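You operate a simulated robot arm through the tools that you are given. There is no shell and no other tool.

The job below is to be done with a simulated robot arm. You get a single attempt, and the scene is never put back.

TASK
Tighten the terminal the screen names, check it, then park both leads.
Fine: turn its knob to TIGHT, plug the red lead into its socket and press CHECK; park the red lead before the green one, each in its own holder. Leave the tester on, and the other knobs and the clip as they are.

Only the result counts: the job must be done as asked and must still hold three seconds after the hand-in. Knocking over, shifting, dropping, spilling or breaking anything else fails it.

THE ROBOT
A 6-joint arm with a two-finger gripper, fixed in place. Base frame: the origin is on the floor under the middle of its stand, x ahead of it, y to its left, z up; the work surface is at about z = 760. Lengths are in mm, angles in degrees, forces in N, time in s.
It reaches about 1572 mm from its shoulder. Its first joint turns from -166.0 to 166.0 degrees. Payload 2.45 kg.
The TCP is the grasp point between the finger pads, 20 mm short of the fingertips. In the tool frame z runs along the fingers and y along their closing line. The gripper opens to 140 mm; its body begins 168 mm behind the TCP.
Orientation is told as [roll, pitch, yaw] about the base's x, y, z axes, in that order, counted from this pose: with the fingers straight down and closing along the base's y, the tool's x points along the base's -x, its y along +y and its z along -z.

THE INTERFACE
- The arm moves only by the tool jog_arm. Its argument "commands" is one flat list of numbers, 7 for each row, row after row: the shift along the base's x, y, z in units of 100 mm (1.0 is 100 mm), then the turn, a rotation vector about the base's x, y, z in units of 120 degrees (1.0 is 120 degrees), then the finger opening in mm, from 0 to 140. In form: [dx, dy, dz, wx, wy, wz, gripper, dx, dy, dz, wx, wy, wz, gripper, ...]. A call has 1 to 20 rows; each row is the pose to reach, as a shift and turn from the pose commanded when the call began. A call with a number of a shift or a turn outside -1 to 1 is refused whole. A row lasts 0.2 s, in which the tool goes at most 50 mm and 8.6 degrees; a call with a longer step from one row to the next is refused whole, and so is a gripper value outside its range. A pose out of reach is approached as far as the arm can. The call stops where the force on the tool passes 40 N (or 10 N more than at its start, if that is more) or the arm is blocked; 0.2 s more then pass. Each finger travels about 45 mm/s and halts on what it meets, pressing with about 25 N; the grip force reading is that of the motor and also rises with nothing between the fingers. The clock runs only during rows and for 0.2 s after the last one: add rows that repeat a pose to give the fingers time. It gives the time, the measured TCP pose, the force on the tool (base axes), the opening and the grip force at its end, in the units of the frame above (readings bear some noise), with the torque about the TCP (base axes, N m) and any sound that the robot's microphone picked up.
- Cameras (640 x 400 px; columns grow to the right, rows downward): "scene" is fixed at [404.8, 499.7, 1650.9]; the picture's right is [-0.54, -0.84, 0.00], its down [-0.52, 0.33, -0.79] and it looks along [0.66, -0.42, -0.62] (base axes); focal length 219 px, centre (320, 200). "wrist" rides on the gripper at [78, 11, -209] in the tool frame; the picture's right is [-0.14, 0.99, 0.00], its down [-0.92, -0.13, -0.37] and it looks along [-0.36, -0.05, 0.93] (tool axes); focal length 280 px, centre (320, 200). There is no depth. A picture from a camera that has moved, and an enlarged one, comes with that camera's place and axes in the base frame and with its lens. The place of the scene camera against the robot may be out by one fixed shift of up to 12 mm in any direction.
- capture(camera): a new picture of that camera. It takes no simulated time.
- close_up(camera, box): a new picture of the part [left, top, right, bottom] of that camera's present view, enlarged. It takes no simulated time.
- hand_in(): hands the job in; it is judged then, once.

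Nothing tells you positions but the pictures and the camera data. Unless the task says otherwise, let go and move clear before handing in.

The tools are called as name(argument=value, ...) on one line, values as JSON. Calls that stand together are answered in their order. jog_arm: Moves the arm, as the interface text tells. Its arguments: {"type":"object","properties":{"commands":{"type":"array","items":{"type":"number"}}},"required":["commands"]} The other tools are called the same way: capture (camera) takes a picture; close_up (camera, box) takes an enlarged picture of a part of a camera's view; hand_in () hands the job in.

At the start:

```text
t: 0.0
eef_pos: [565.1, 37.3, 1452.6]
orientation: [0.1, -0.1, -0.1]
wrist_force: [-0.4, 0.2, 0.4]
moment: [0.01, 0.0, 0.01]
gripper_width: 140.0
finger_force: 0.1
```

scene: 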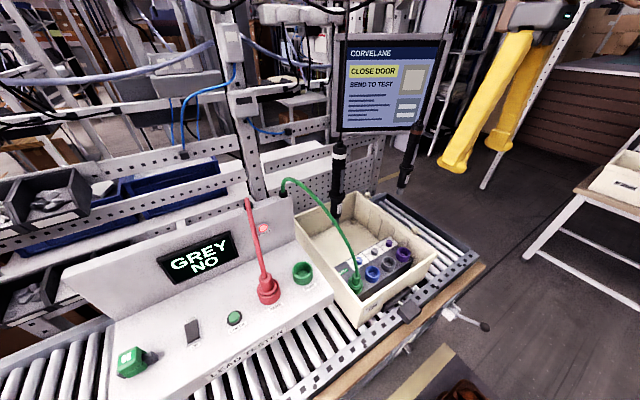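
wrist: 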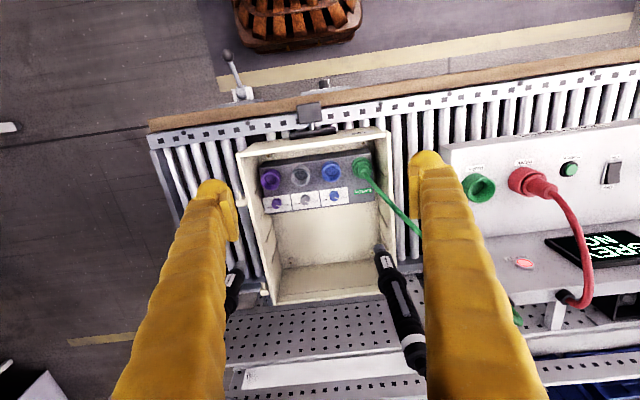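

I see a tester panel whose screen reads "GREY NO", a crate with a terminal block holding purple, grey and blue knobs and a green lead plugged in, and a red lead sitting in its holder on the tester. I'll take close-ups before I move anything.

close_up(camera="scene", box=[300, 180, 460, 320])

close_up(camera="scene", box=[100, 180, 340, 390])

close_up(camera="wrist", box=[230, 120, 410, 240])

close_up(camera="wrist", box=[430, 120, 640, 330])

```text
2.86 times, centred on (380, 250) of scene
camera zoom: at [404.8, 499.7, 1650.9], right [-0.54, -0.84, 0.0], down [-0.52, 0.33, -0.79], along [0.66, -0.42, -0.62], focal length 627 px, centre (149, 57)
```

zoom: 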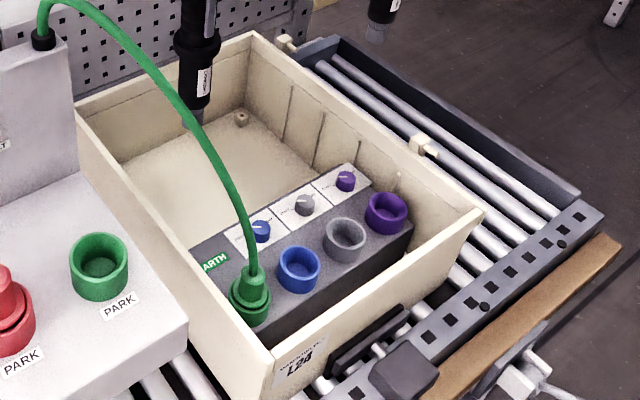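

```text
1.90 times, centred on (220, 285) of scene
camera zoom: at [404.8, 499.7, 1650.9], right [-0.54, -0.84, 0.0], down [-0.52, 0.33, -0.79], along [0.66, -0.42, -0.62], focal length 418 px, centre (510, 38)
```

zoom: 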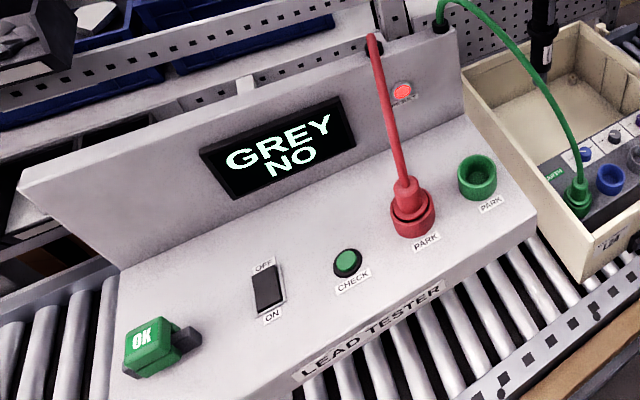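

```text
3.33 times, centred on (320, 180) of wrist
camera zoom: at [485.7, 48.7, 1661.4], right [0.14, 0.99, 0.0], down [0.92, -0.13, 0.37], along [0.37, -0.05, -0.93], focal length 935 px, centre (320, 267)
```

zoom: 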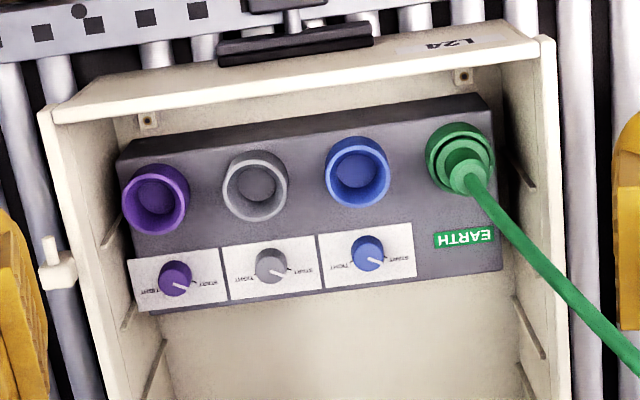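

```text
1.90 times, centred on (535, 225) of wrist
camera zoom: at [485.7, 48.7, 1661.4], right [0.14, 0.99, 0.0], down [0.92, -0.13, 0.37], along [0.37, -0.05, -0.93], focal length 534 px, centre (-90, 152)
```

zoom: 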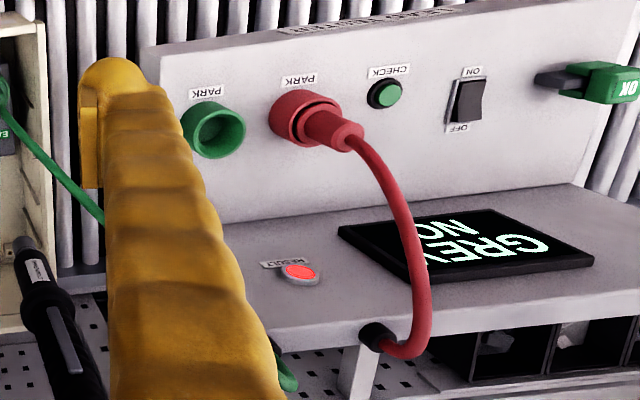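

The two camera views put the grey knob at about (800, -40, 850), inside the crate. The tester panel is higher, at roughly z 1100. Two screwdrivers hang near (858, 142, 1085 and up) and (855, -175, 1150 and up). I'll bring the wrist camera closer to the block to measure better.

jog_arm(commands=[0.13, -0.06, -0.33, 0, 0, 0, 120, 0.26, -0.12, -0.66, 0, 0, 0, 100, 0.38, -0.18, -1.0, 0, 0, 0, 80])

jog_arm(commands=[0.13, -0.06, -0.33, 0, 0, 0, 80, 0.26, -0.12, -0.66, 0, 0, 0, 80, 0.38, -0.18, -1.0, 0, 0, 0, 80])

capture(camera="wrist")

capture(camera="scene")

```text
t: 0.8
eef_pos: [602.6, 20.2, 1353.3]
orientation: [-0.1, -0.1, -0.2]
wrist_force: [-0.4, 0.2, -0.5]
moment: [0.0, -0.01, 0.02]
gripper_width: 80.0
finger_force: 0.0
```

```text
t: 1.6
eef_pos: [642.5, 0.1, 1252.8]
orientation: [0.0, -0.2, -0.1]
wrist_force: [0.9, 0.1, 0.6]
moment: [0.01, 0.01, 0.02]
gripper_width: 79.8
finger_force: 0.0
```

```text
taken
camera wrist: at [562.9, 12.6, 1461.0], right [0.14, 0.99, 0.0], down [0.92, -0.13, 0.37], along [0.37, -0.05, -0.93], focal length 280 px, centre (320, 200)
```

wrist: 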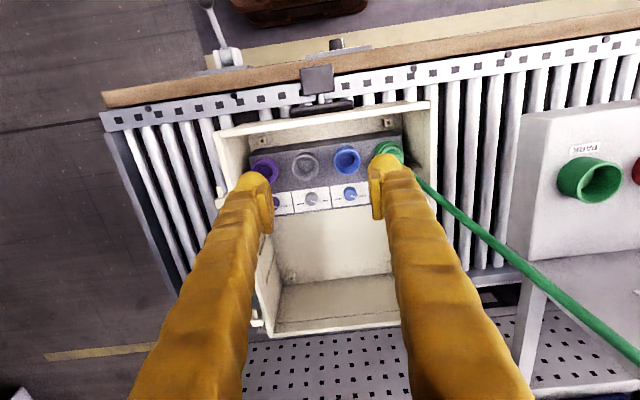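

```text
taken
```

scene: 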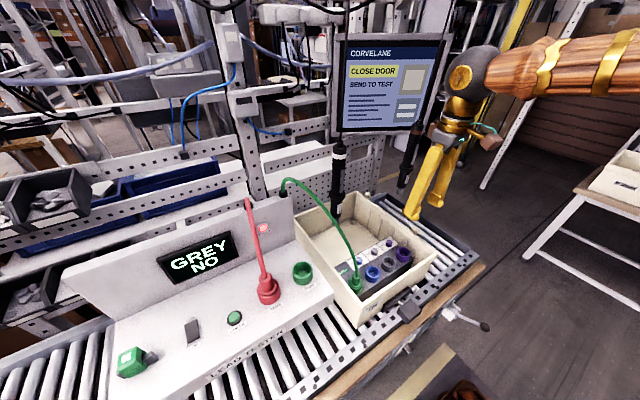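

The robot is moving smoothly and the crate and block are clear below it. I'll continue down to about z 1080 over the block for a closer look.

jog_arm(commands=[0.13, -0.06, -0.33, 0, 0, 0, 80, 0.26, -0.12, -0.66, 0, 0, 0, 80, 0.38, -0.18, -1.0, 0, 0, 0, 80])

jog_arm(commands=[0.13, -0.06, -0.33, 0, 0, 0, 80, 0.26, -0.12, -0.66, 0, 0, 0, 80, 0.3, -0.12, -0.8, 0, 0, 0, 80])

capture(camera="wrist")

capture(camera="scene")

```text
t: 2.4
eef_pos: [678.8, -15.7, 1153.7]
orientation: [0.0, -0.1, -0.1]
wrist_force: [1.1, -1.6, 0.3]
moment: [-0.04, -0.02, 0.05]
gripper_width: 79.9
finger_force: 0.0
```

```text
t: 3.2
eef_pos: [707.2, -29.3, 1073.1]
orientation: [0.1, -0.2, -0.2]
wrist_force: [0.3, -0.3, 0.0]
moment: [-0.02, -0.02, 0.01]
gripper_width: 80.1
finger_force: 0.0
```

```text
taken
camera wrist: at [629.5, -17.6, 1280.7], right [0.14, 0.99, 0.0], down [0.92, -0.13, 0.37], along [0.37, -0.05, -0.93], focal length 280 px, centre (320, 200)
```

wrist: 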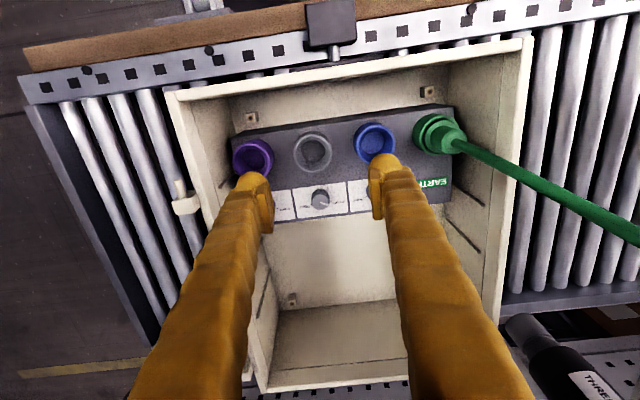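

```text
taken
```

scene: 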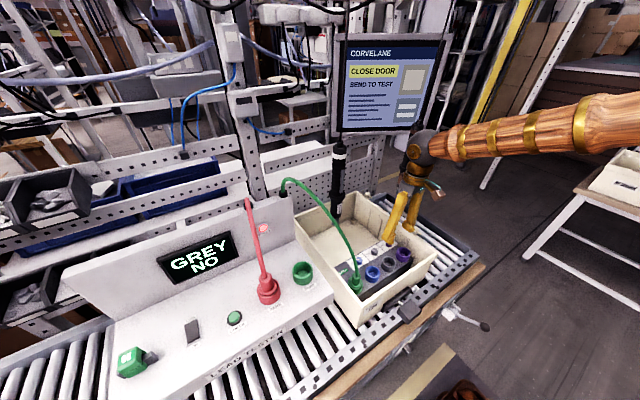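

The block is well in view now, with the grey socket at about (312, 152) px and the grey knob at about (319, 198) px. I'll zoom in to read the knob and its labels.

close_up(camera="wrist", box=[270, 175, 370, 235])

close_up(camera="wrist", box=[220, 90, 470, 246])

close_up(camera="scene", box=[340, 225, 430, 295])

```text
6.40 times, centred on (320, 205) of wrist
camera zoom: at [629.5, -17.6, 1280.7], right [0.14, 0.99, 0.0], down [0.92, -0.13, 0.37], along [0.37, -0.05, -0.93], focal length 1794 px, centre (320, 168)
```

zoom: 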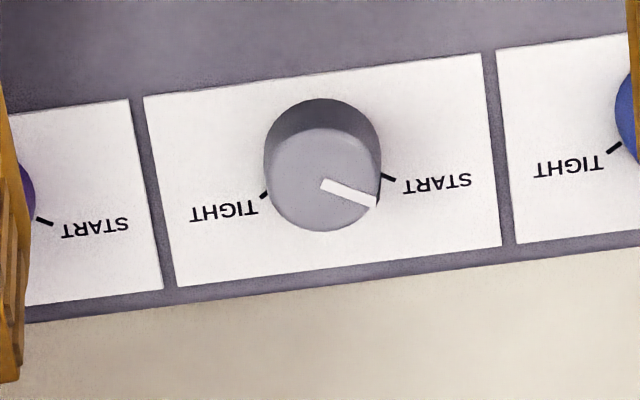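

```text
2.56 times, centred on (345, 168) of wrist
camera zoom: at [629.5, -17.6, 1280.7], right [0.14, 0.99, 0.0], down [0.92, -0.13, 0.37], along [0.37, -0.05, -0.93], focal length 718 px, centre (256, 282)
```

zoom: 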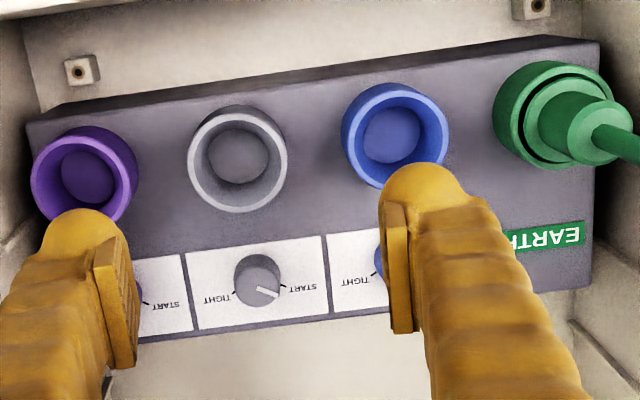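

```text
5.71 times, centred on (385, 260) of scene
camera zoom: at [404.8, 499.7, 1650.9], right [-0.54, -0.84, 0.0], down [-0.52, 0.33, -0.79], along [0.66, -0.42, -0.62], focal length 1253 px, centre (-51, -143)
```

zoom: 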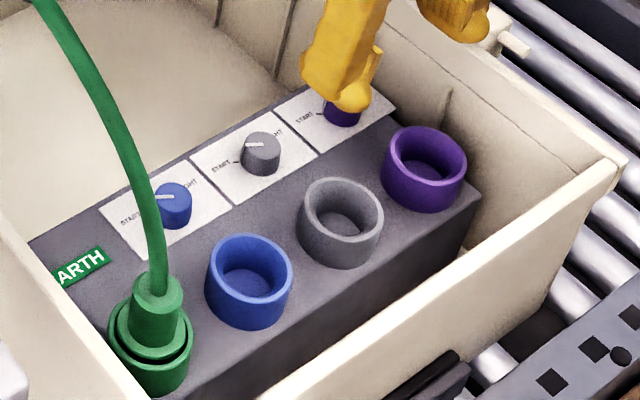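

The grey knob's pointer is at START. It needs a clockwise turn seen from above, about 130°, to reach the TIGHT mark. The knob measures about 30 mm across, with its top near z 855. I'll move above it for a stereo check.

jog_arm(commands=[0.32, -0.04, -0.2, 0, 0, 0, 80, 0.64, -0.08, -0.4, 0, 0, 0, 80, 0.95, -0.12, -0.6, 0, 0, 0, 80])

capture(camera="wrist")

close_up(camera="wrist", box=[220, 60, 420, 185])

capture(camera="scene")

```text
t: 4.0
eef_pos: [803.5, -40.6, 1014.9]
orientation: [0.0, -0.1, -0.1]
wrist_force: [0.3, 0.4, 1.0]
moment: [0.0, -0.02, 0.03]
gripper_width: 79.8
finger_force: 0.0
```

```text
taken
camera wrist: at [724.1, -29.2, 1221.3], right [0.14, 0.99, 0.0], down [0.92, -0.13, 0.37], along [0.37, -0.05, -0.93], focal length 280 px, centre (320, 200)
```

wrist: 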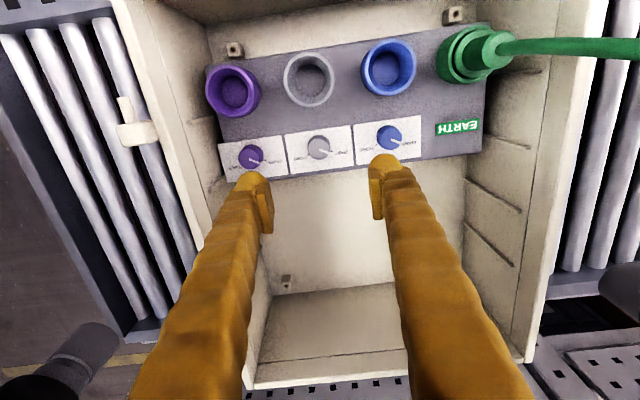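

```text
3.20 times, centred on (320, 122) of wrist
camera zoom: at [724.1, -29.2, 1221.3], right [0.14, 0.99, 0.0], down [0.92, -0.13, 0.37], along [0.37, -0.05, -0.93], focal length 897 px, centre (320, 448)
```

zoom: 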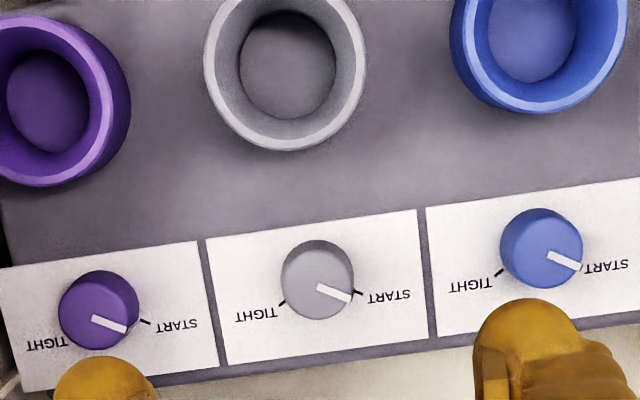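

```text
taken
```

scene: 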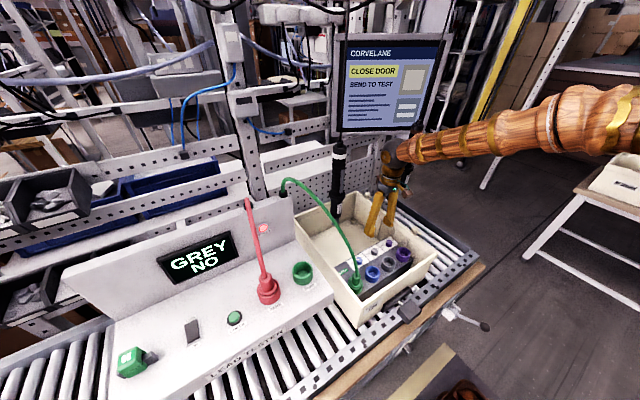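

I'm hovering about 150 mm above the grey knob. Before rotating the gripper I need to pin down where the two hanging screwdrivers are, so I'll zoom in on them.

close_up(camera="wrist", box=[0, 300, 160, 400])

close_up(camera="scene", box=[310, 110, 470, 240])

close_up(camera="wrist", box=[440, 240, 640, 400])

```text
4.00 times, centred on (80, 350) of wrist
camera zoom: at [724.1, -29.2, 1221.3], right [0.14, 0.99, 0.0], down [0.92, -0.13, 0.37], along [0.37, -0.05, -0.93], focal length 1122 px, centre (1280, -400)
```

zoom: 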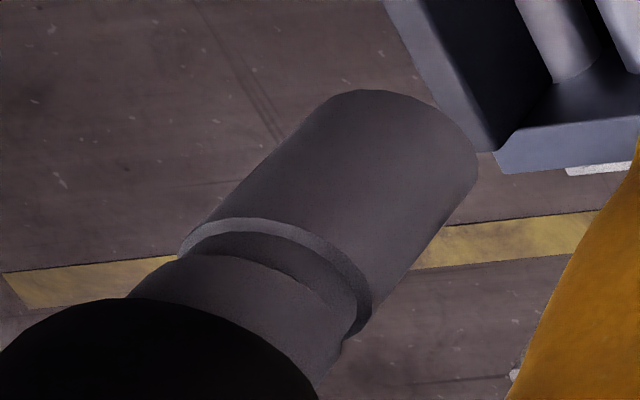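

```text
3.08 times, centred on (390, 175) of scene
camera zoom: at [404.8, 499.7, 1650.9], right [-0.54, -0.84, 0.0], down [-0.52, 0.33, -0.79], along [0.66, -0.42, -0.62], focal length 675 px, centre (105, 277)
```

zoom: 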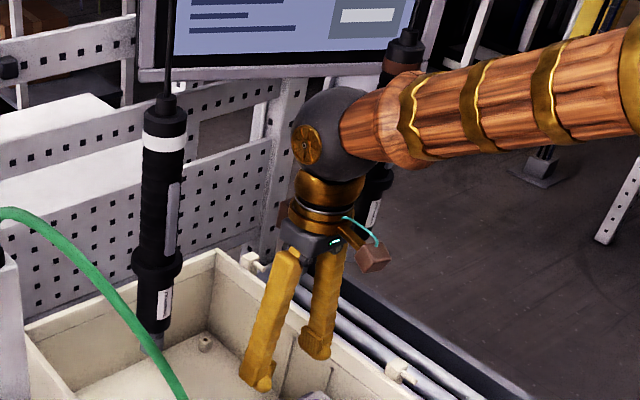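

```text
2.50 times, centred on (540, 320) of wrist
camera zoom: at [724.1, -29.2, 1221.3], right [0.14, 0.99, 0.0], down [0.92, -0.13, 0.37], along [0.37, -0.05, -0.93], focal length 701 px, centre (-230, -100)
```

zoom: 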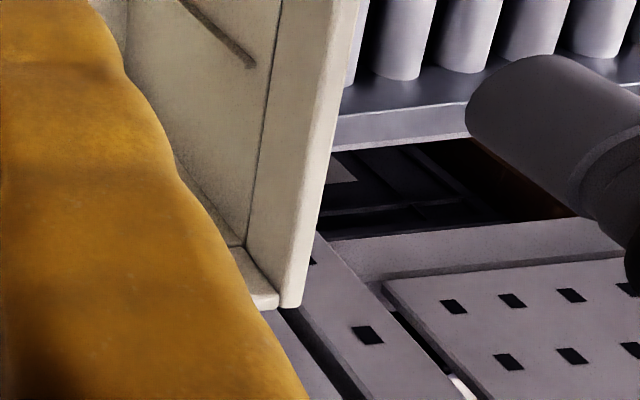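

Both screwdrivers hang at about x 870 with their tips near z 1065, at y of about +144 and -220. That leaves room for the gripper over the grey knob. I'll take a sideways stereo pair to fix the heights.

jog_arm(commands=[-0.05, 0.25, 0, 0, 0, 0, 80, -0.1, 0.5, 0, 0, 0, 0, 80, -0.1, 0.5, 0, 0, 0, 0, 80])

close_up(camera="wrist", box=[160, 60, 360, 185])

jog_arm(commands=[0, -0.33, 0, 0, 0, 0, 80, 0, -0.66, 0, 0, 0, 0, 80, 0, -1.0, 0, 0, 0, 0, 80, 0, -1.0, 0, 0, 0, 0, 80])

close_up(camera="wrist", box=[260, 60, 460, 185])

```text
t: 4.8
eef_pos: [792.6, 9.0, 1014.6]
orientation: [0.1, 0.0, -0.1]
wrist_force: [0.4, -0.2, -0.1]
moment: [0.02, -0.01, 0.01]
gripper_width: 79.8
finger_force: 0.1
```

```text
3.20 times, centred on (260, 122) of wrist
camera zoom: at [714.0, 20.3, 1221.5], right [0.14, 0.99, 0.0], down [0.92, -0.13, 0.37], along [0.37, -0.05, -0.93], focal length 897 px, centre (512, 448)
```

zoom: 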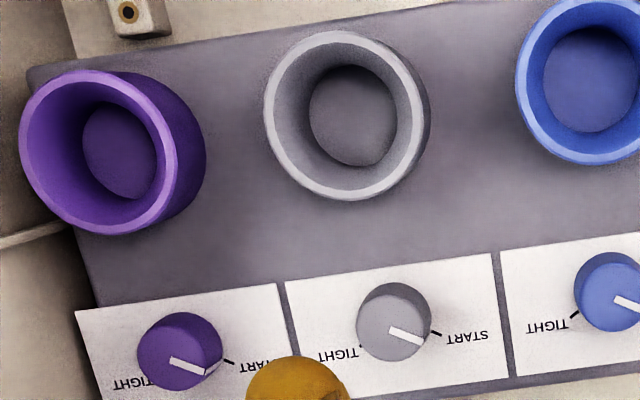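

```text
t: 5.8
eef_pos: [792.0, -91.8, 1013.4]
orientation: [0.0, -0.2, -0.1]
wrist_force: [0.1, 0.0, 0.2]
moment: [0.02, -0.02, 0.01]
gripper_width: 79.6
finger_force: 0.0
```

```text
3.20 times, centred on (360, 122) of wrist
camera zoom: at [714.3, -80.6, 1221.5], right [0.14, 0.99, 0.0], down [0.92, -0.13, 0.37], along [0.37, -0.05, -0.93], focal length 897 px, centre (192, 448)
```

zoom: 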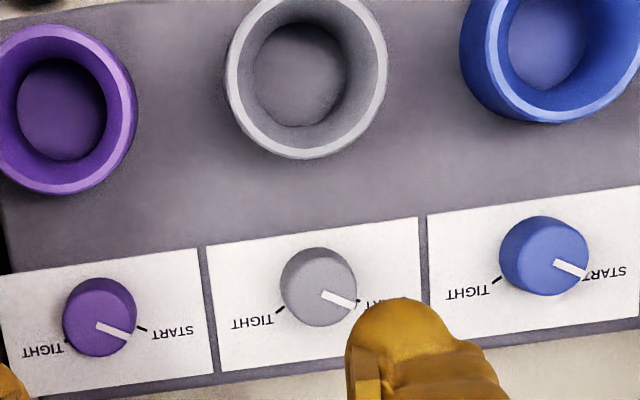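

The stereo pair puts the grey knob top at (795, -41, 867), the block surface at z of about 850 and the grey socket rim centre at (714, -40, 880). The turn to TIGHT is about -120° about z. I'll do it in two grips of about 60° so the fingers stay clear of the socket ring.

jog_arm(commands=[0.02, 0.13, -0.2, 0, 0, 0.0625, 60, 0.02, 0.26, -0.45, 0, 0, 0.125, 56, 0.02, 0.39, -0.7, 0, 0, 0.1875, 52, 0.02, 0.513, -0.9, 0, 0, 0.25, 50, 0.02, 0.513, -0.9, 0, 0, 0.25, 50])

capture(camera="wrist")

close_up(camera="wrist", box=[240, 130, 400, 230])

close_up(camera="scene", box=[320, 160, 460, 300])

```text
t: 7.0
eef_pos: [795.2, -40.0, 923.0]
orientation: [0.0, -0.1, 30.0]
wrist_force: [-1.1, 0.9, 0.3]
moment: [0.02, 0.02, -0.02]
gripper_width: 49.8
finger_force: 0.1
```

```text
taken
camera wrist: at [721.8, -69.6, 1131.2], right [-0.38, 0.93, 0.0], down [0.86, 0.35, 0.37], along [0.34, 0.14, -0.93], focal length 280 px, centre (320, 200)
```

wrist: 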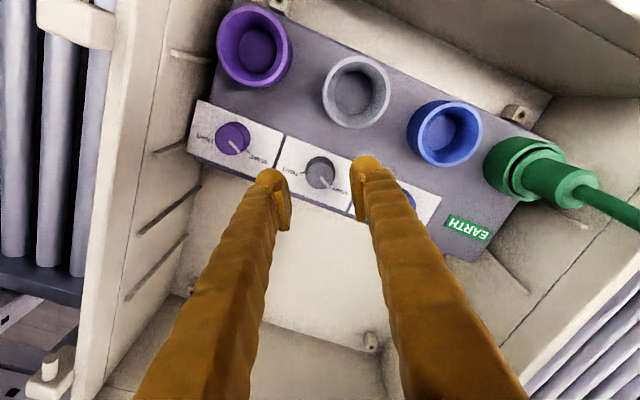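

```text
4.00 times, centred on (320, 180) of wrist
camera zoom: at [721.8, -69.6, 1131.2], right [-0.38, 0.93, 0.0], down [0.86, 0.35, 0.37], along [0.34, 0.14, -0.93], focal length 1122 px, centre (320, 280)
```

zoom: 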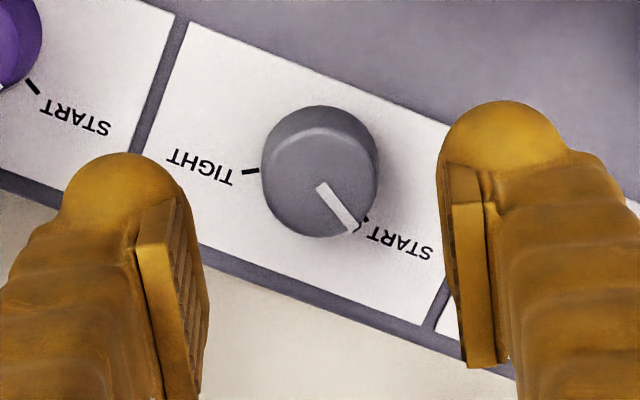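

```text
2.86 times, centred on (390, 230) of scene
camera zoom: at [404.8, 499.7, 1650.9], right [-0.54, -0.84, 0.0], down [-0.52, 0.33, -0.79], along [0.66, -0.42, -0.62], focal length 627 px, centre (120, 114)
```

zoom: 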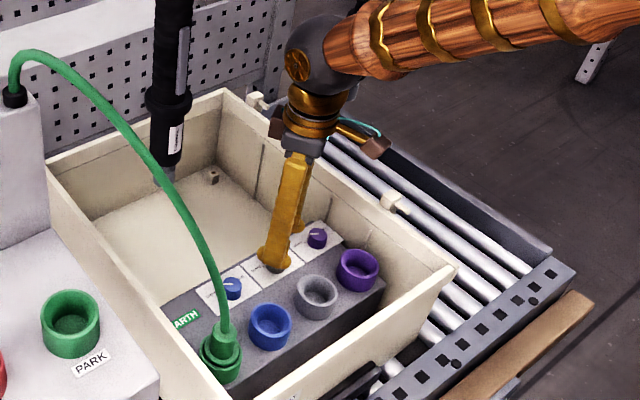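

The knob is centred under the gripper at (795, -40). I'll descend to TCP z 874, so the tips are about 4 mm above the block, and close on the knob.

jog_arm(commands=[0, 0, -0.2, 0, 0, 0, 50, 0, 0, -0.4, 0, 0, 0, 50, 0, 0, -0.49, 0, 0, 0, 50])

close_up(camera="wrist", box=[240, 130, 400, 230])

close_up(camera="scene", box=[340, 220, 440, 300])

```text
t: 7.8
eef_pos: [796.3, -40.0, 874.2]
orientation: [0.0, 0.0, 29.9]
wrist_force: [0.1, -0.1, -0.5]
moment: [-0.02, -0.01, 0.02]
gripper_width: 50.0
finger_force: 0.0
```

```text
4.00 times, centred on (320, 180) of wrist
camera zoom: at [721.7, -69.2, 1082.4], right [-0.38, 0.93, 0.0], down [0.86, 0.35, 0.37], along [0.34, 0.14, -0.93], focal length 1122 px, centre (320, 280)
```

zoom: 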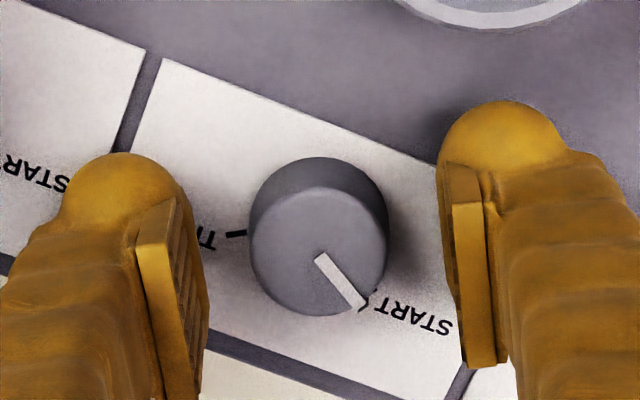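

```text
5.00 times, centred on (390, 260) of scene
camera zoom: at [404.8, 499.7, 1650.9], right [-0.54, -0.84, 0.0], down [-0.52, 0.33, -0.79], along [0.66, -0.42, -0.62], focal length 1096 px, centre (-30, -100)
```

zoom: 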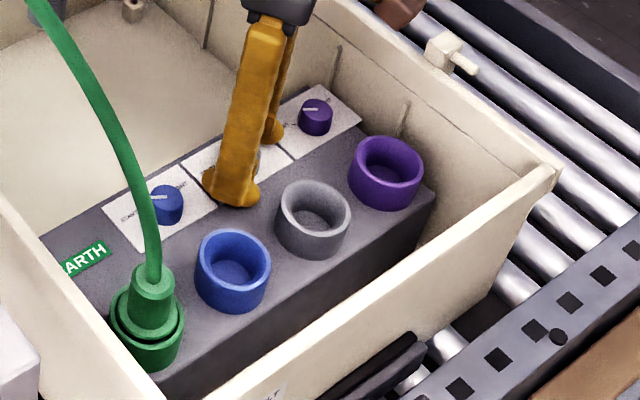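

The knob sits centred between the pads, so I'm closing on it.

jog_arm(commands=[0, 0, 0, 0, 0, 0, 38, 0, 0, 0, 0, 0, 0, 28, 0, 0, 0, 0, 0, 0, 20, 0, 0, 0, 0, 0, 0, 20, 0, 0, 0, 0, 0, 0, 20])

```text
t: 9.0
eef_pos: [795.1, -40.9, 874.0]
orientation: [0.0, -0.2, 29.9]
wrist_force: [1.4, -3.7, 0.9]
moment: [-0.01, -0.02, 0.01]
gripper_width: 27.4
finger_force: 25.2
```

The gripper holds the knob at 27.4 mm with 25 N. Now I'll turn it -60° about z.

jog_arm(commands=[0, 0, 0, 0, 0, -0.0625, 20, 0, 0, 0, 0, 0, -0.125, 20, 0, 0, 0, 0, 0, -0.1875, 20, 0, 0, 0, 0, 0, -0.25, 20, 0, 0, 0, 0, 0, -0.3125, 20, 0, 0, 0, 0, 0, -0.375, 20, 0, 0, 0, 0, 0, -0.4375, 20, 0, 0, 0, 0, 0, -0.5, 20])

close_up(camera="wrist", box=[240, 130, 400, 230])

```text
t: 10.8
eef_pos: [793.9, -39.8, 874.7]
orientation: [0.0, 0.0, -30.1]
wrist_force: [-0.3, -32.3, -0.7]
moment: [-0.31, -0.03, 0.02]
gripper_width: 27.9
finger_force: 24.6
```

```text
4.00 times, centred on (320, 180) of wrist
camera zoom: at [732.4, 9.2, 1082.4], right [0.62, 0.79, 0.0], down [0.73, -0.57, 0.37], along [0.29, -0.23, -0.93], focal length 1122 px, centre (320, 280)
```

zoom: 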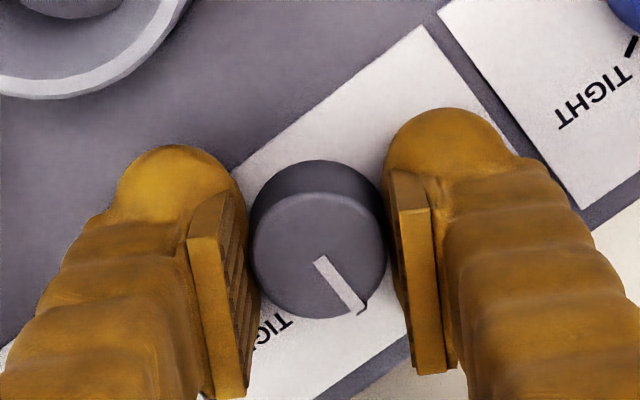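

The knob turned with the gripper and is now roughly half-way. A side load has built up, so I'll release it, which relieves the load, and check.

jog_arm(commands=[0, 0, 0, 0, 0, 0, 36, 0, 0, 0, 0, 0, 0, 46, 0, 0, 0, 0, 0, 0, 50, 0, 0, 0, 0, 0, 0, 50])

close_up(camera="wrist", box=[240, 130, 400, 230])

```text
t: 11.8
eef_pos: [795.4, -39.3, 874.5]
orientation: [-0.1, -0.2, -30.1]
wrist_force: [-0.4, -0.7, -0.2]
moment: [-0.02, -0.02, 0.0]
gripper_width: 50.2
finger_force: 0.0
```

```text
4.00 times, centred on (320, 180) of wrist
camera zoom: at [732.4, 9.6, 1082.5], right [0.62, 0.79, 0.0], down [0.73, -0.57, 0.37], along [0.29, -0.23, -0.93], focal length 1122 px, centre (320, 280)
```

zoom: 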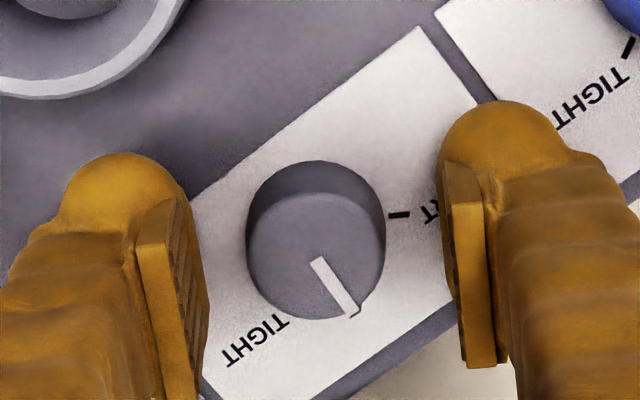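

The knob has moved from about +58° to -7°, so roughly 53° remain. I'll swing the open gripper back to +28°, correct a 0.5 mm centring error and grip again.

jog_arm(commands=[-0.004, -0.005, 0, 0, 0, 0.069, 50, -0.004, -0.005, 0, 0, 0, 0.138, 50, -0.004, -0.005, 0, 0, 0, 0.207, 50, -0.004, -0.005, 0, 0, 0, 0.276, 50, -0.004, -0.005, 0, 0, 0, 0.345, 50, -0.004, -0.005, 0, 0, 0, 0.414, 50, -0.004, -0.005, 0, 0, 0, 0.483, 50, -0.004, -0.005, 0, 0, 0, 0.483, 40, -0.004, -0.005, 0, 0, 0, 0.483, 30, -0.004, -0.005, 0, 0, 0, 0.483, 20, -0.004, -0.005, 0, 0, 0, 0.483, 20])

close_up(camera="wrist", box=[240, 130, 400, 230])

```text
t: 14.2
eef_pos: [794.0, -39.6, 873.8]
orientation: [0.0, -0.2, 27.9]
wrist_force: [3.0, -6.0, 0.4]
moment: [-0.04, -0.07, -0.02]
gripper_width: 27.5
finger_force: 25.3
```

```text
4.00 times, centred on (320, 180) of wrist
camera zoom: at [720.4, -66.8, 1082.0], right [-0.34, 0.94, 0.0], down [0.87, 0.32, 0.37], along [0.35, 0.13, -0.93], focal length 1122 px, centre (320, 280)
```

zoom: 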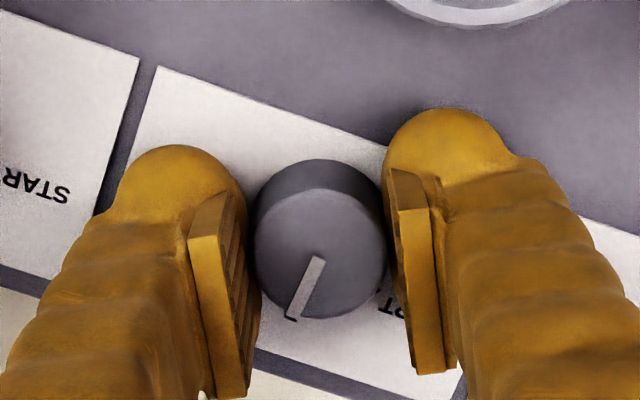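

The knob is gripped again with its pointer near -2°. I'll turn a further -56° and check it against the TIGHT tick.

jog_arm(commands=[0, 0, 0, 0, 0, -0.066, 20, 0, 0, 0, 0, 0, -0.132, 20, 0, 0, 0, 0, 0, -0.198, 20, 0, 0, 0, 0, 0, -0.264, 20, 0, 0, 0, 0, 0, -0.33, 20, 0, 0, 0, 0, 0, -0.396, 20, 0, 0, 0, 0, 0, -0.466, 20, 0, 0, 0, 0, 0, -0.466, 20])

close_up(camera="wrist", box=[240, 130, 400, 230])

capture(camera="scene")

```text
t: 16.0
eef_pos: [794.6, -40.5, 874.1]
orientation: [-0.1, -0.1, -28.2]
wrist_force: [7.4, -11.6, 0.0]
moment: [-0.15, -0.11, 0.14]
gripper_width: 27.9
finger_force: 24.6
```

```text
4.00 times, centred on (320, 180) of wrist
camera zoom: at [730.7, 6.6, 1082.0], right [0.59, 0.81, 0.0], down [0.75, -0.55, 0.37], along [0.3, -0.22, -0.93], focal length 1122 px, centre (320, 280)
```

zoom: 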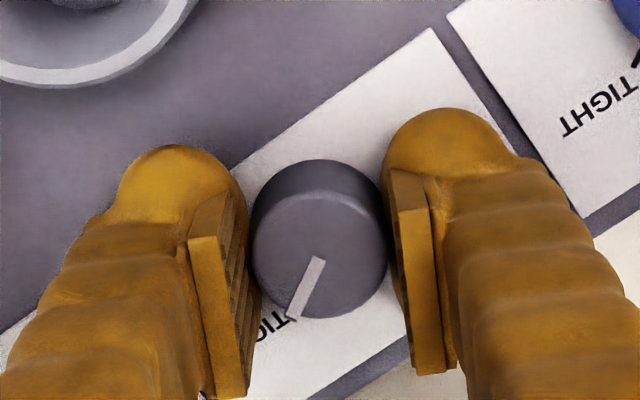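

```text
taken
```

scene: 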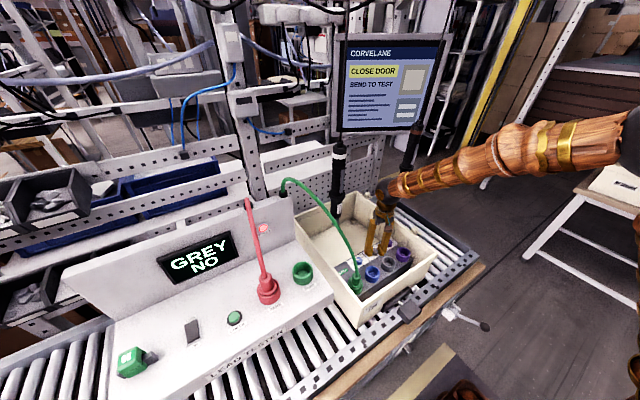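

The pointer is now at about -60°, in line with TIGHT. I'll open, lift and compare it with the tick.

jog_arm(commands=[0, 0, 0, 0, 0, 0, 36, 0, 0, 0, 0, 0, 0, 46, 0, 0, 0, 0, 0, 0, 50, 0, 0, 0.3, 0, 0, 0, 50, 0, 0, 0.6, 0, 0, 0, 50, 0, 0, 0.95, 0, 0, 0, 50])

close_up(camera="wrist", box=[240, 110, 400, 210])

close_up(camera="wrist", box=[290, 130, 350, 190])

```text
t: 17.4
eef_pos: [796.2, -41.1, 968.8]
orientation: [0.0, 0.0, -28.0]
wrist_force: [0.0, -1.1, 0.0]
moment: [0.01, 0.01, 0.01]
gripper_width: 50.0
finger_force: 0.0
```

```text
4.00 times, centred on (320, 160) of wrist
camera zoom: at [731.0, 6.4, 1177.2], right [0.59, 0.81, 0.0], down [0.75, -0.55, 0.37], along [0.3, -0.22, -0.93], focal length 1122 px, centre (320, 360)
```

zoom: 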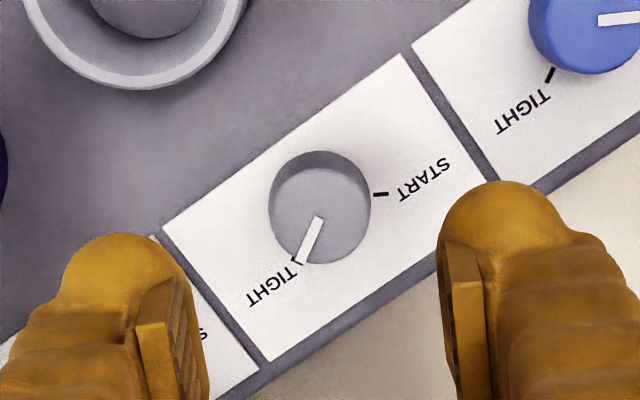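

```text
6.67 times, centred on (320, 160) of wrist
camera zoom: at [731.0, 6.4, 1177.2], right [0.59, 0.81, 0.0], down [0.75, -0.55, 0.37], along [0.3, -0.22, -0.93], focal length 1869 px, centre (320, 467)
```

zoom: 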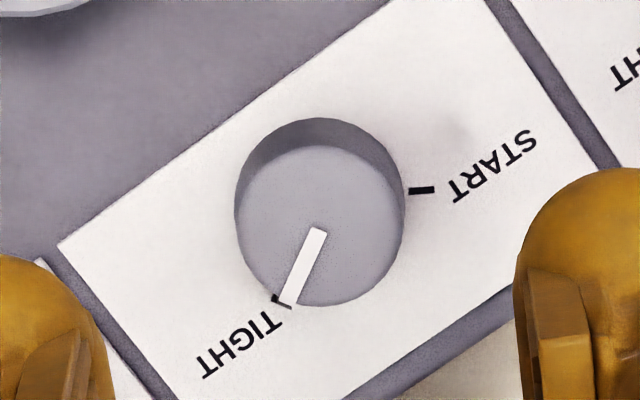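

The pointer looks to be on the TIGHT tick. I'll straighten the gripper and look from nearer overhead to compare its angle with the untouched knobs.

jog_arm(commands=[0.02, 0, 0.25, 0, 0, 0.06, 60, 0.05, 0, 0.5, 0, 0, 0.12, 70, 0.08, 0, 0.6, 0, 0, 0.18, 80, 0.1, 0, 0.65, 0, 0, 0.234, 80])

close_up(camera="wrist", box=[220, 90, 420, 215])

close_up(camera="wrist", box=[290, 120, 350, 160])

close_up(camera="scene", box=[350, 230, 410, 280])

```text
t: 18.4
eef_pos: [805.2, -38.7, 1035.1]
orientation: [0.0, -0.1, 0.0]
wrist_force: [0.5, 0.5, -0.3]
moment: [0.0, 0.0, 0.0]
gripper_width: 79.9
finger_force: 0.0
```

```text
3.20 times, centred on (320, 152) of wrist
camera zoom: at [726.4, -28.7, 1242.5], right [0.14, 0.99, 0.0], down [0.92, -0.13, 0.37], along [0.37, -0.05, -0.93], focal length 897 px, centre (320, 352)
```

zoom: 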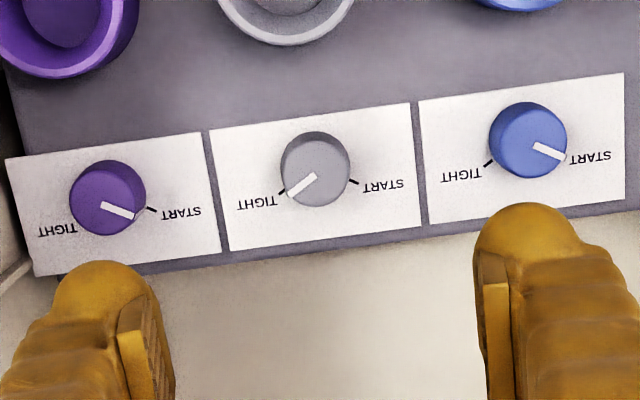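

```text
10.00 times, centred on (320, 140) of wrist
camera zoom: at [726.4, -28.7, 1242.5], right [0.14, 0.99, 0.0], down [0.92, -0.13, 0.37], along [0.37, -0.05, -0.93], focal length 2804 px, centre (320, 800)
```

zoom: 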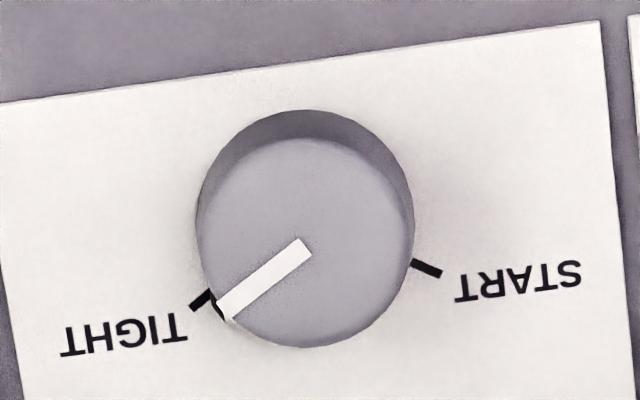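

```text
8.00 times, centred on (380, 255) of scene
camera zoom: at [404.8, 499.7, 1650.9], right [-0.54, -0.84, 0.0], down [-0.52, 0.33, -0.79], along [0.66, -0.42, -0.62], focal length 1754 px, centre (-160, -240)
```

zoom: 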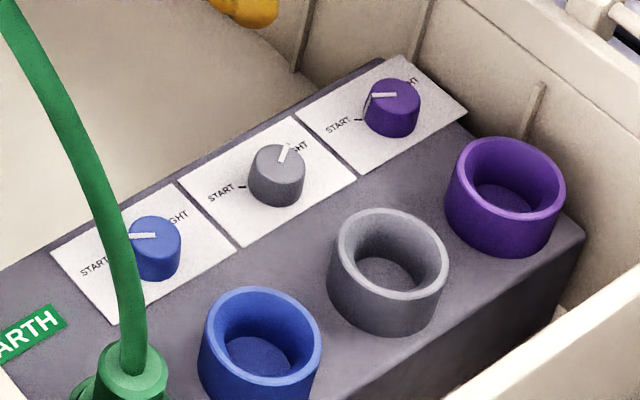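

The grey pointer is now at the mirror image of START, in line with the TIGHT tick, so the knob is done. The other two knobs haven't moved. Next I'll retract up and go over to look at the red lead, keeping x around 700 to stay clear of the screwdrivers.

jog_arm(commands=[-0.33, 0, 0.33, 0, 0, 0, 80, -0.66, 0, 0.66, 0, 0, 0, 80, -1.0, 0, 1.0, 0, 0, 0, 80])

jog_arm(commands=[0, 0.1, 0.33, 0, 0, 0, 80, 0, 0.3, 0.66, 0, 0, 0, 80, 0, 0.5, 1.0, 0, 0, 0, 80])

jog_arm(commands=[-0.05, 0.1, 0.33, 0, 0, 0, 80, -0.1, 0.4, 0.66, 0, 0, 0, 80, -0.15, 0.7, 1.0, 0, 0, 0, 80, -0.2, 1.0, 1.0, 0, 0, 0, 80])

jog_arm(commands=[-0.1, 0.33, 0.05, 0, 0, 0, 80, -0.2, 0.66, 0.1, 0, 0, 0, 80, -0.3, 1.0, 0.15, 0, 0, 0, 80])

jog_arm(commands=[-0.05, 0.33, 0.05, 0, 0, 0, 80, -0.1, 0.66, 0.1, 0, 0, 0, 80, -0.15, 1.0, 0.1, 0, 0, 0, 80])

capture(camera="wrist")

capture(camera="scene")

```text
t: 19.2
eef_pos: [705.9, -39.9, 1132.5]
orientation: [0.0, 0.0, 0.0]
wrist_force: [0.6, 0.1, -0.5]
moment: [0.0, 0.03, 0.03]
gripper_width: 80.1
finger_force: 0.1
```

```text
t: 20.0
eef_pos: [705.4, 9.4, 1234.9]
orientation: [0.0, 0.0, 0.1]
wrist_force: [-0.2, 0.1, -0.4]
moment: [-0.01, -0.01, 0.0]
gripper_width: 79.8
finger_force: 0.0
```

```text
t: 21.0
eef_pos: [685.8, 109.4, 1335.6]
orientation: [0.0, -0.1, 0.0]
wrist_force: [-0.5, 0.0, 0.7]
moment: [-0.03, 0.0, -0.01]
gripper_width: 79.7
finger_force: 0.0
```

```text
t: 21.8
eef_pos: [654.9, 211.1, 1350.0]
orientation: [-0.1, -0.1, 0.0]
wrist_force: [0.0, -0.1, 0.0]
moment: [0.01, 0.02, -0.01]
gripper_width: 80.0
finger_force: 0.0
```

```text
t: 22.6
eef_pos: [639.0, 310.6, 1359.3]
orientation: [0.0, -0.2, 0.1]
wrist_force: [-0.1, -0.3, 0.0]
moment: [-0.02, 0.0, 0.0]
gripper_width: 80.2
finger_force: 0.1
```

```text
taken
camera wrist: at [560.5, 321.6, 1567.8], right [0.14, 0.99, 0.0], down [0.92, -0.13, 0.37], along [0.37, -0.05, -0.93], focal length 280 px, centre (320, 200)
```

wrist: 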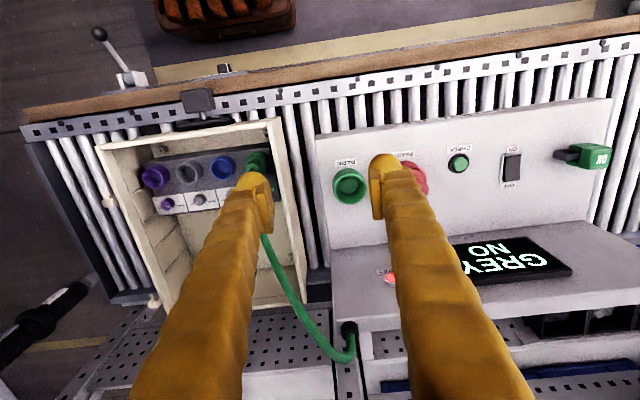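

```text
taken
```

scene: 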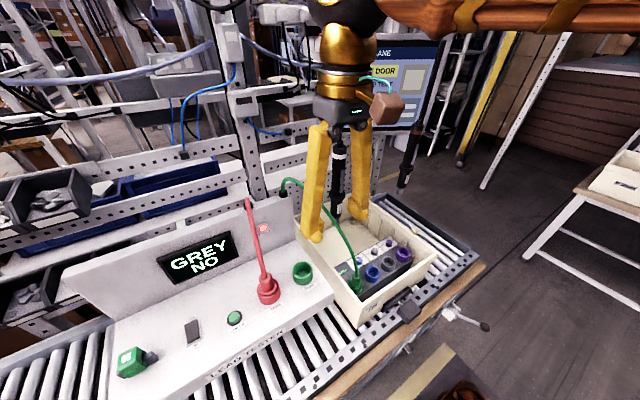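

The view is clear and nothing is close. I'll move on to y of about 460 so I can see the red plug from its robot side.

jog_arm(commands=[0, 0.33, 0, 0, 0, 0, 80, 0, 0.66, 0, 0, 0, 0, 80, 0, 1.0, 0, 0, 0, 0, 80])

jog_arm(commands=[0, 0.25, -0.15, 0, 0, 0, 80, 0, 0.5, -0.3, 0, 0, 0, 80, 0, 0.5, -0.3, 0, 0, 0, 80])

capture(camera="wrist")

close_up(camera="wrist", box=[220, 90, 420, 250])

capture(camera="scene")

```text
t: 23.4
eef_pos: [640.7, 410.1, 1359.7]
orientation: [0.0, -0.1, 0.1]
wrist_force: [-1.5, 1.4, -0.1]
moment: [0.03, -0.01, -0.01]
gripper_width: 80.0
finger_force: 0.1
```

```text
t: 24.2
eef_pos: [641.1, 460.1, 1329.0]
orientation: [0.0, -0.1, -0.1]
wrist_force: [0.6, 0.5, 0.0]
moment: [0.05, 0.02, 0.02]
gripper_width: 79.9
finger_force: 0.1
```

```text
taken
camera wrist: at [561.5, 471.4, 1536.7], right [0.14, 0.99, 0.0], down [0.92, -0.13, 0.37], along [0.37, -0.05, -0.93], focal length 280 px, centre (320, 200)
```

wrist: 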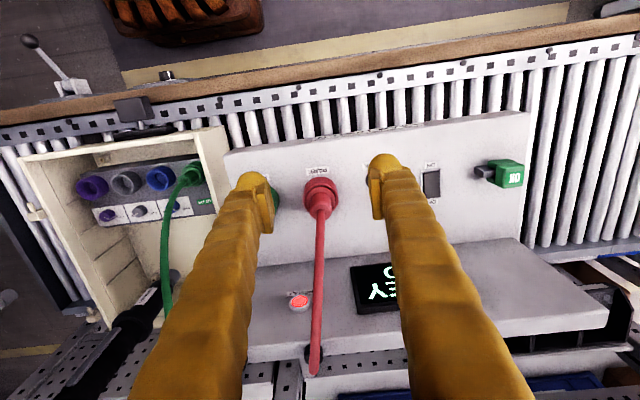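

```text
2.50 times, centred on (320, 170) of wrist
camera zoom: at [561.5, 471.4, 1536.7], right [0.14, 0.99, 0.0], down [0.92, -0.13, 0.37], along [0.37, -0.05, -0.93], focal length 701 px, centre (320, 275)
```

zoom: 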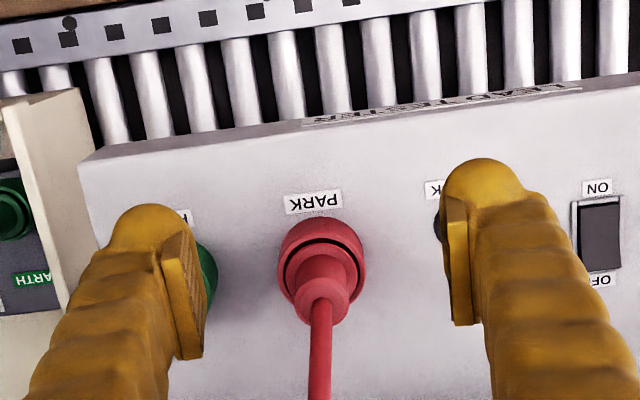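

```text
taken
```

scene: 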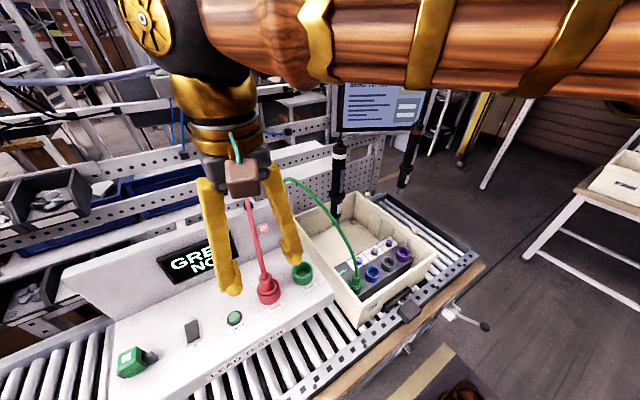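

The tester panel is roughly horizontal at z of about 1083. The green holder rim is near (719, 351, 1111), and the red holder, with its plug, is near (719, 450, 1111). I'll zoom in on the red plug's shape.

close_up(camera="wrist", box=[288, 140, 352, 196])

close_up(camera="scene", box=[220, 190, 330, 320])

close_up(camera="scene", box=[335, 245, 385, 310])

```text
7.14 times, centred on (320, 168) of wrist
camera zoom: at [561.5, 471.4, 1536.7], right [0.14, 0.99, 0.0], down [0.92, -0.13, 0.37], along [0.37, -0.05, -0.93], focal length 2003 px, centre (320, 429)
```

zoom: 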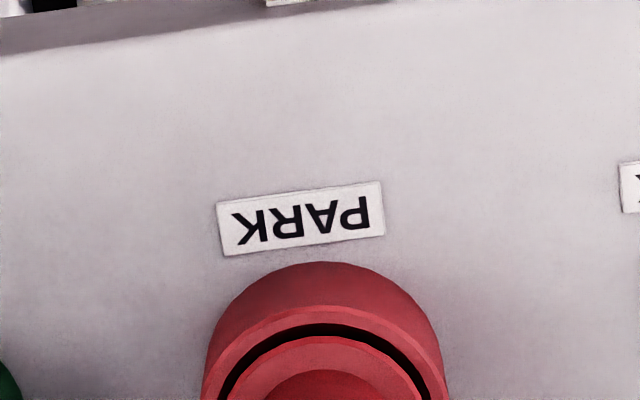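

```text
3.08 times, centred on (275, 255) of scene
camera zoom: at [404.8, 499.7, 1650.9], right [-0.54, -0.84, 0.0], down [-0.52, 0.33, -0.79], along [0.66, -0.42, -0.62], focal length 675 px, centre (458, 31)
```

zoom: 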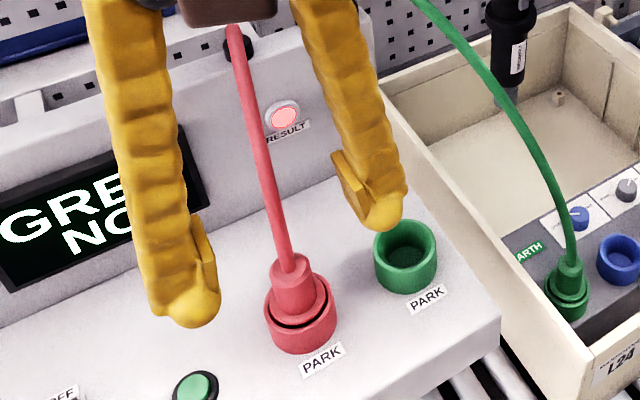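

```text
6.15 times, centred on (360, 278) of scene
camera zoom: at [404.8, 499.7, 1650.9], right [-0.54, -0.84, 0.0], down [-0.52, 0.33, -0.79], along [0.66, -0.42, -0.62], focal length 1350 px, centre (74, -277)
```

zoom: 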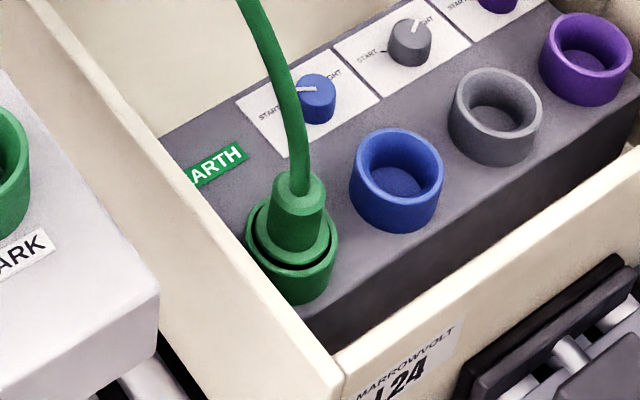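

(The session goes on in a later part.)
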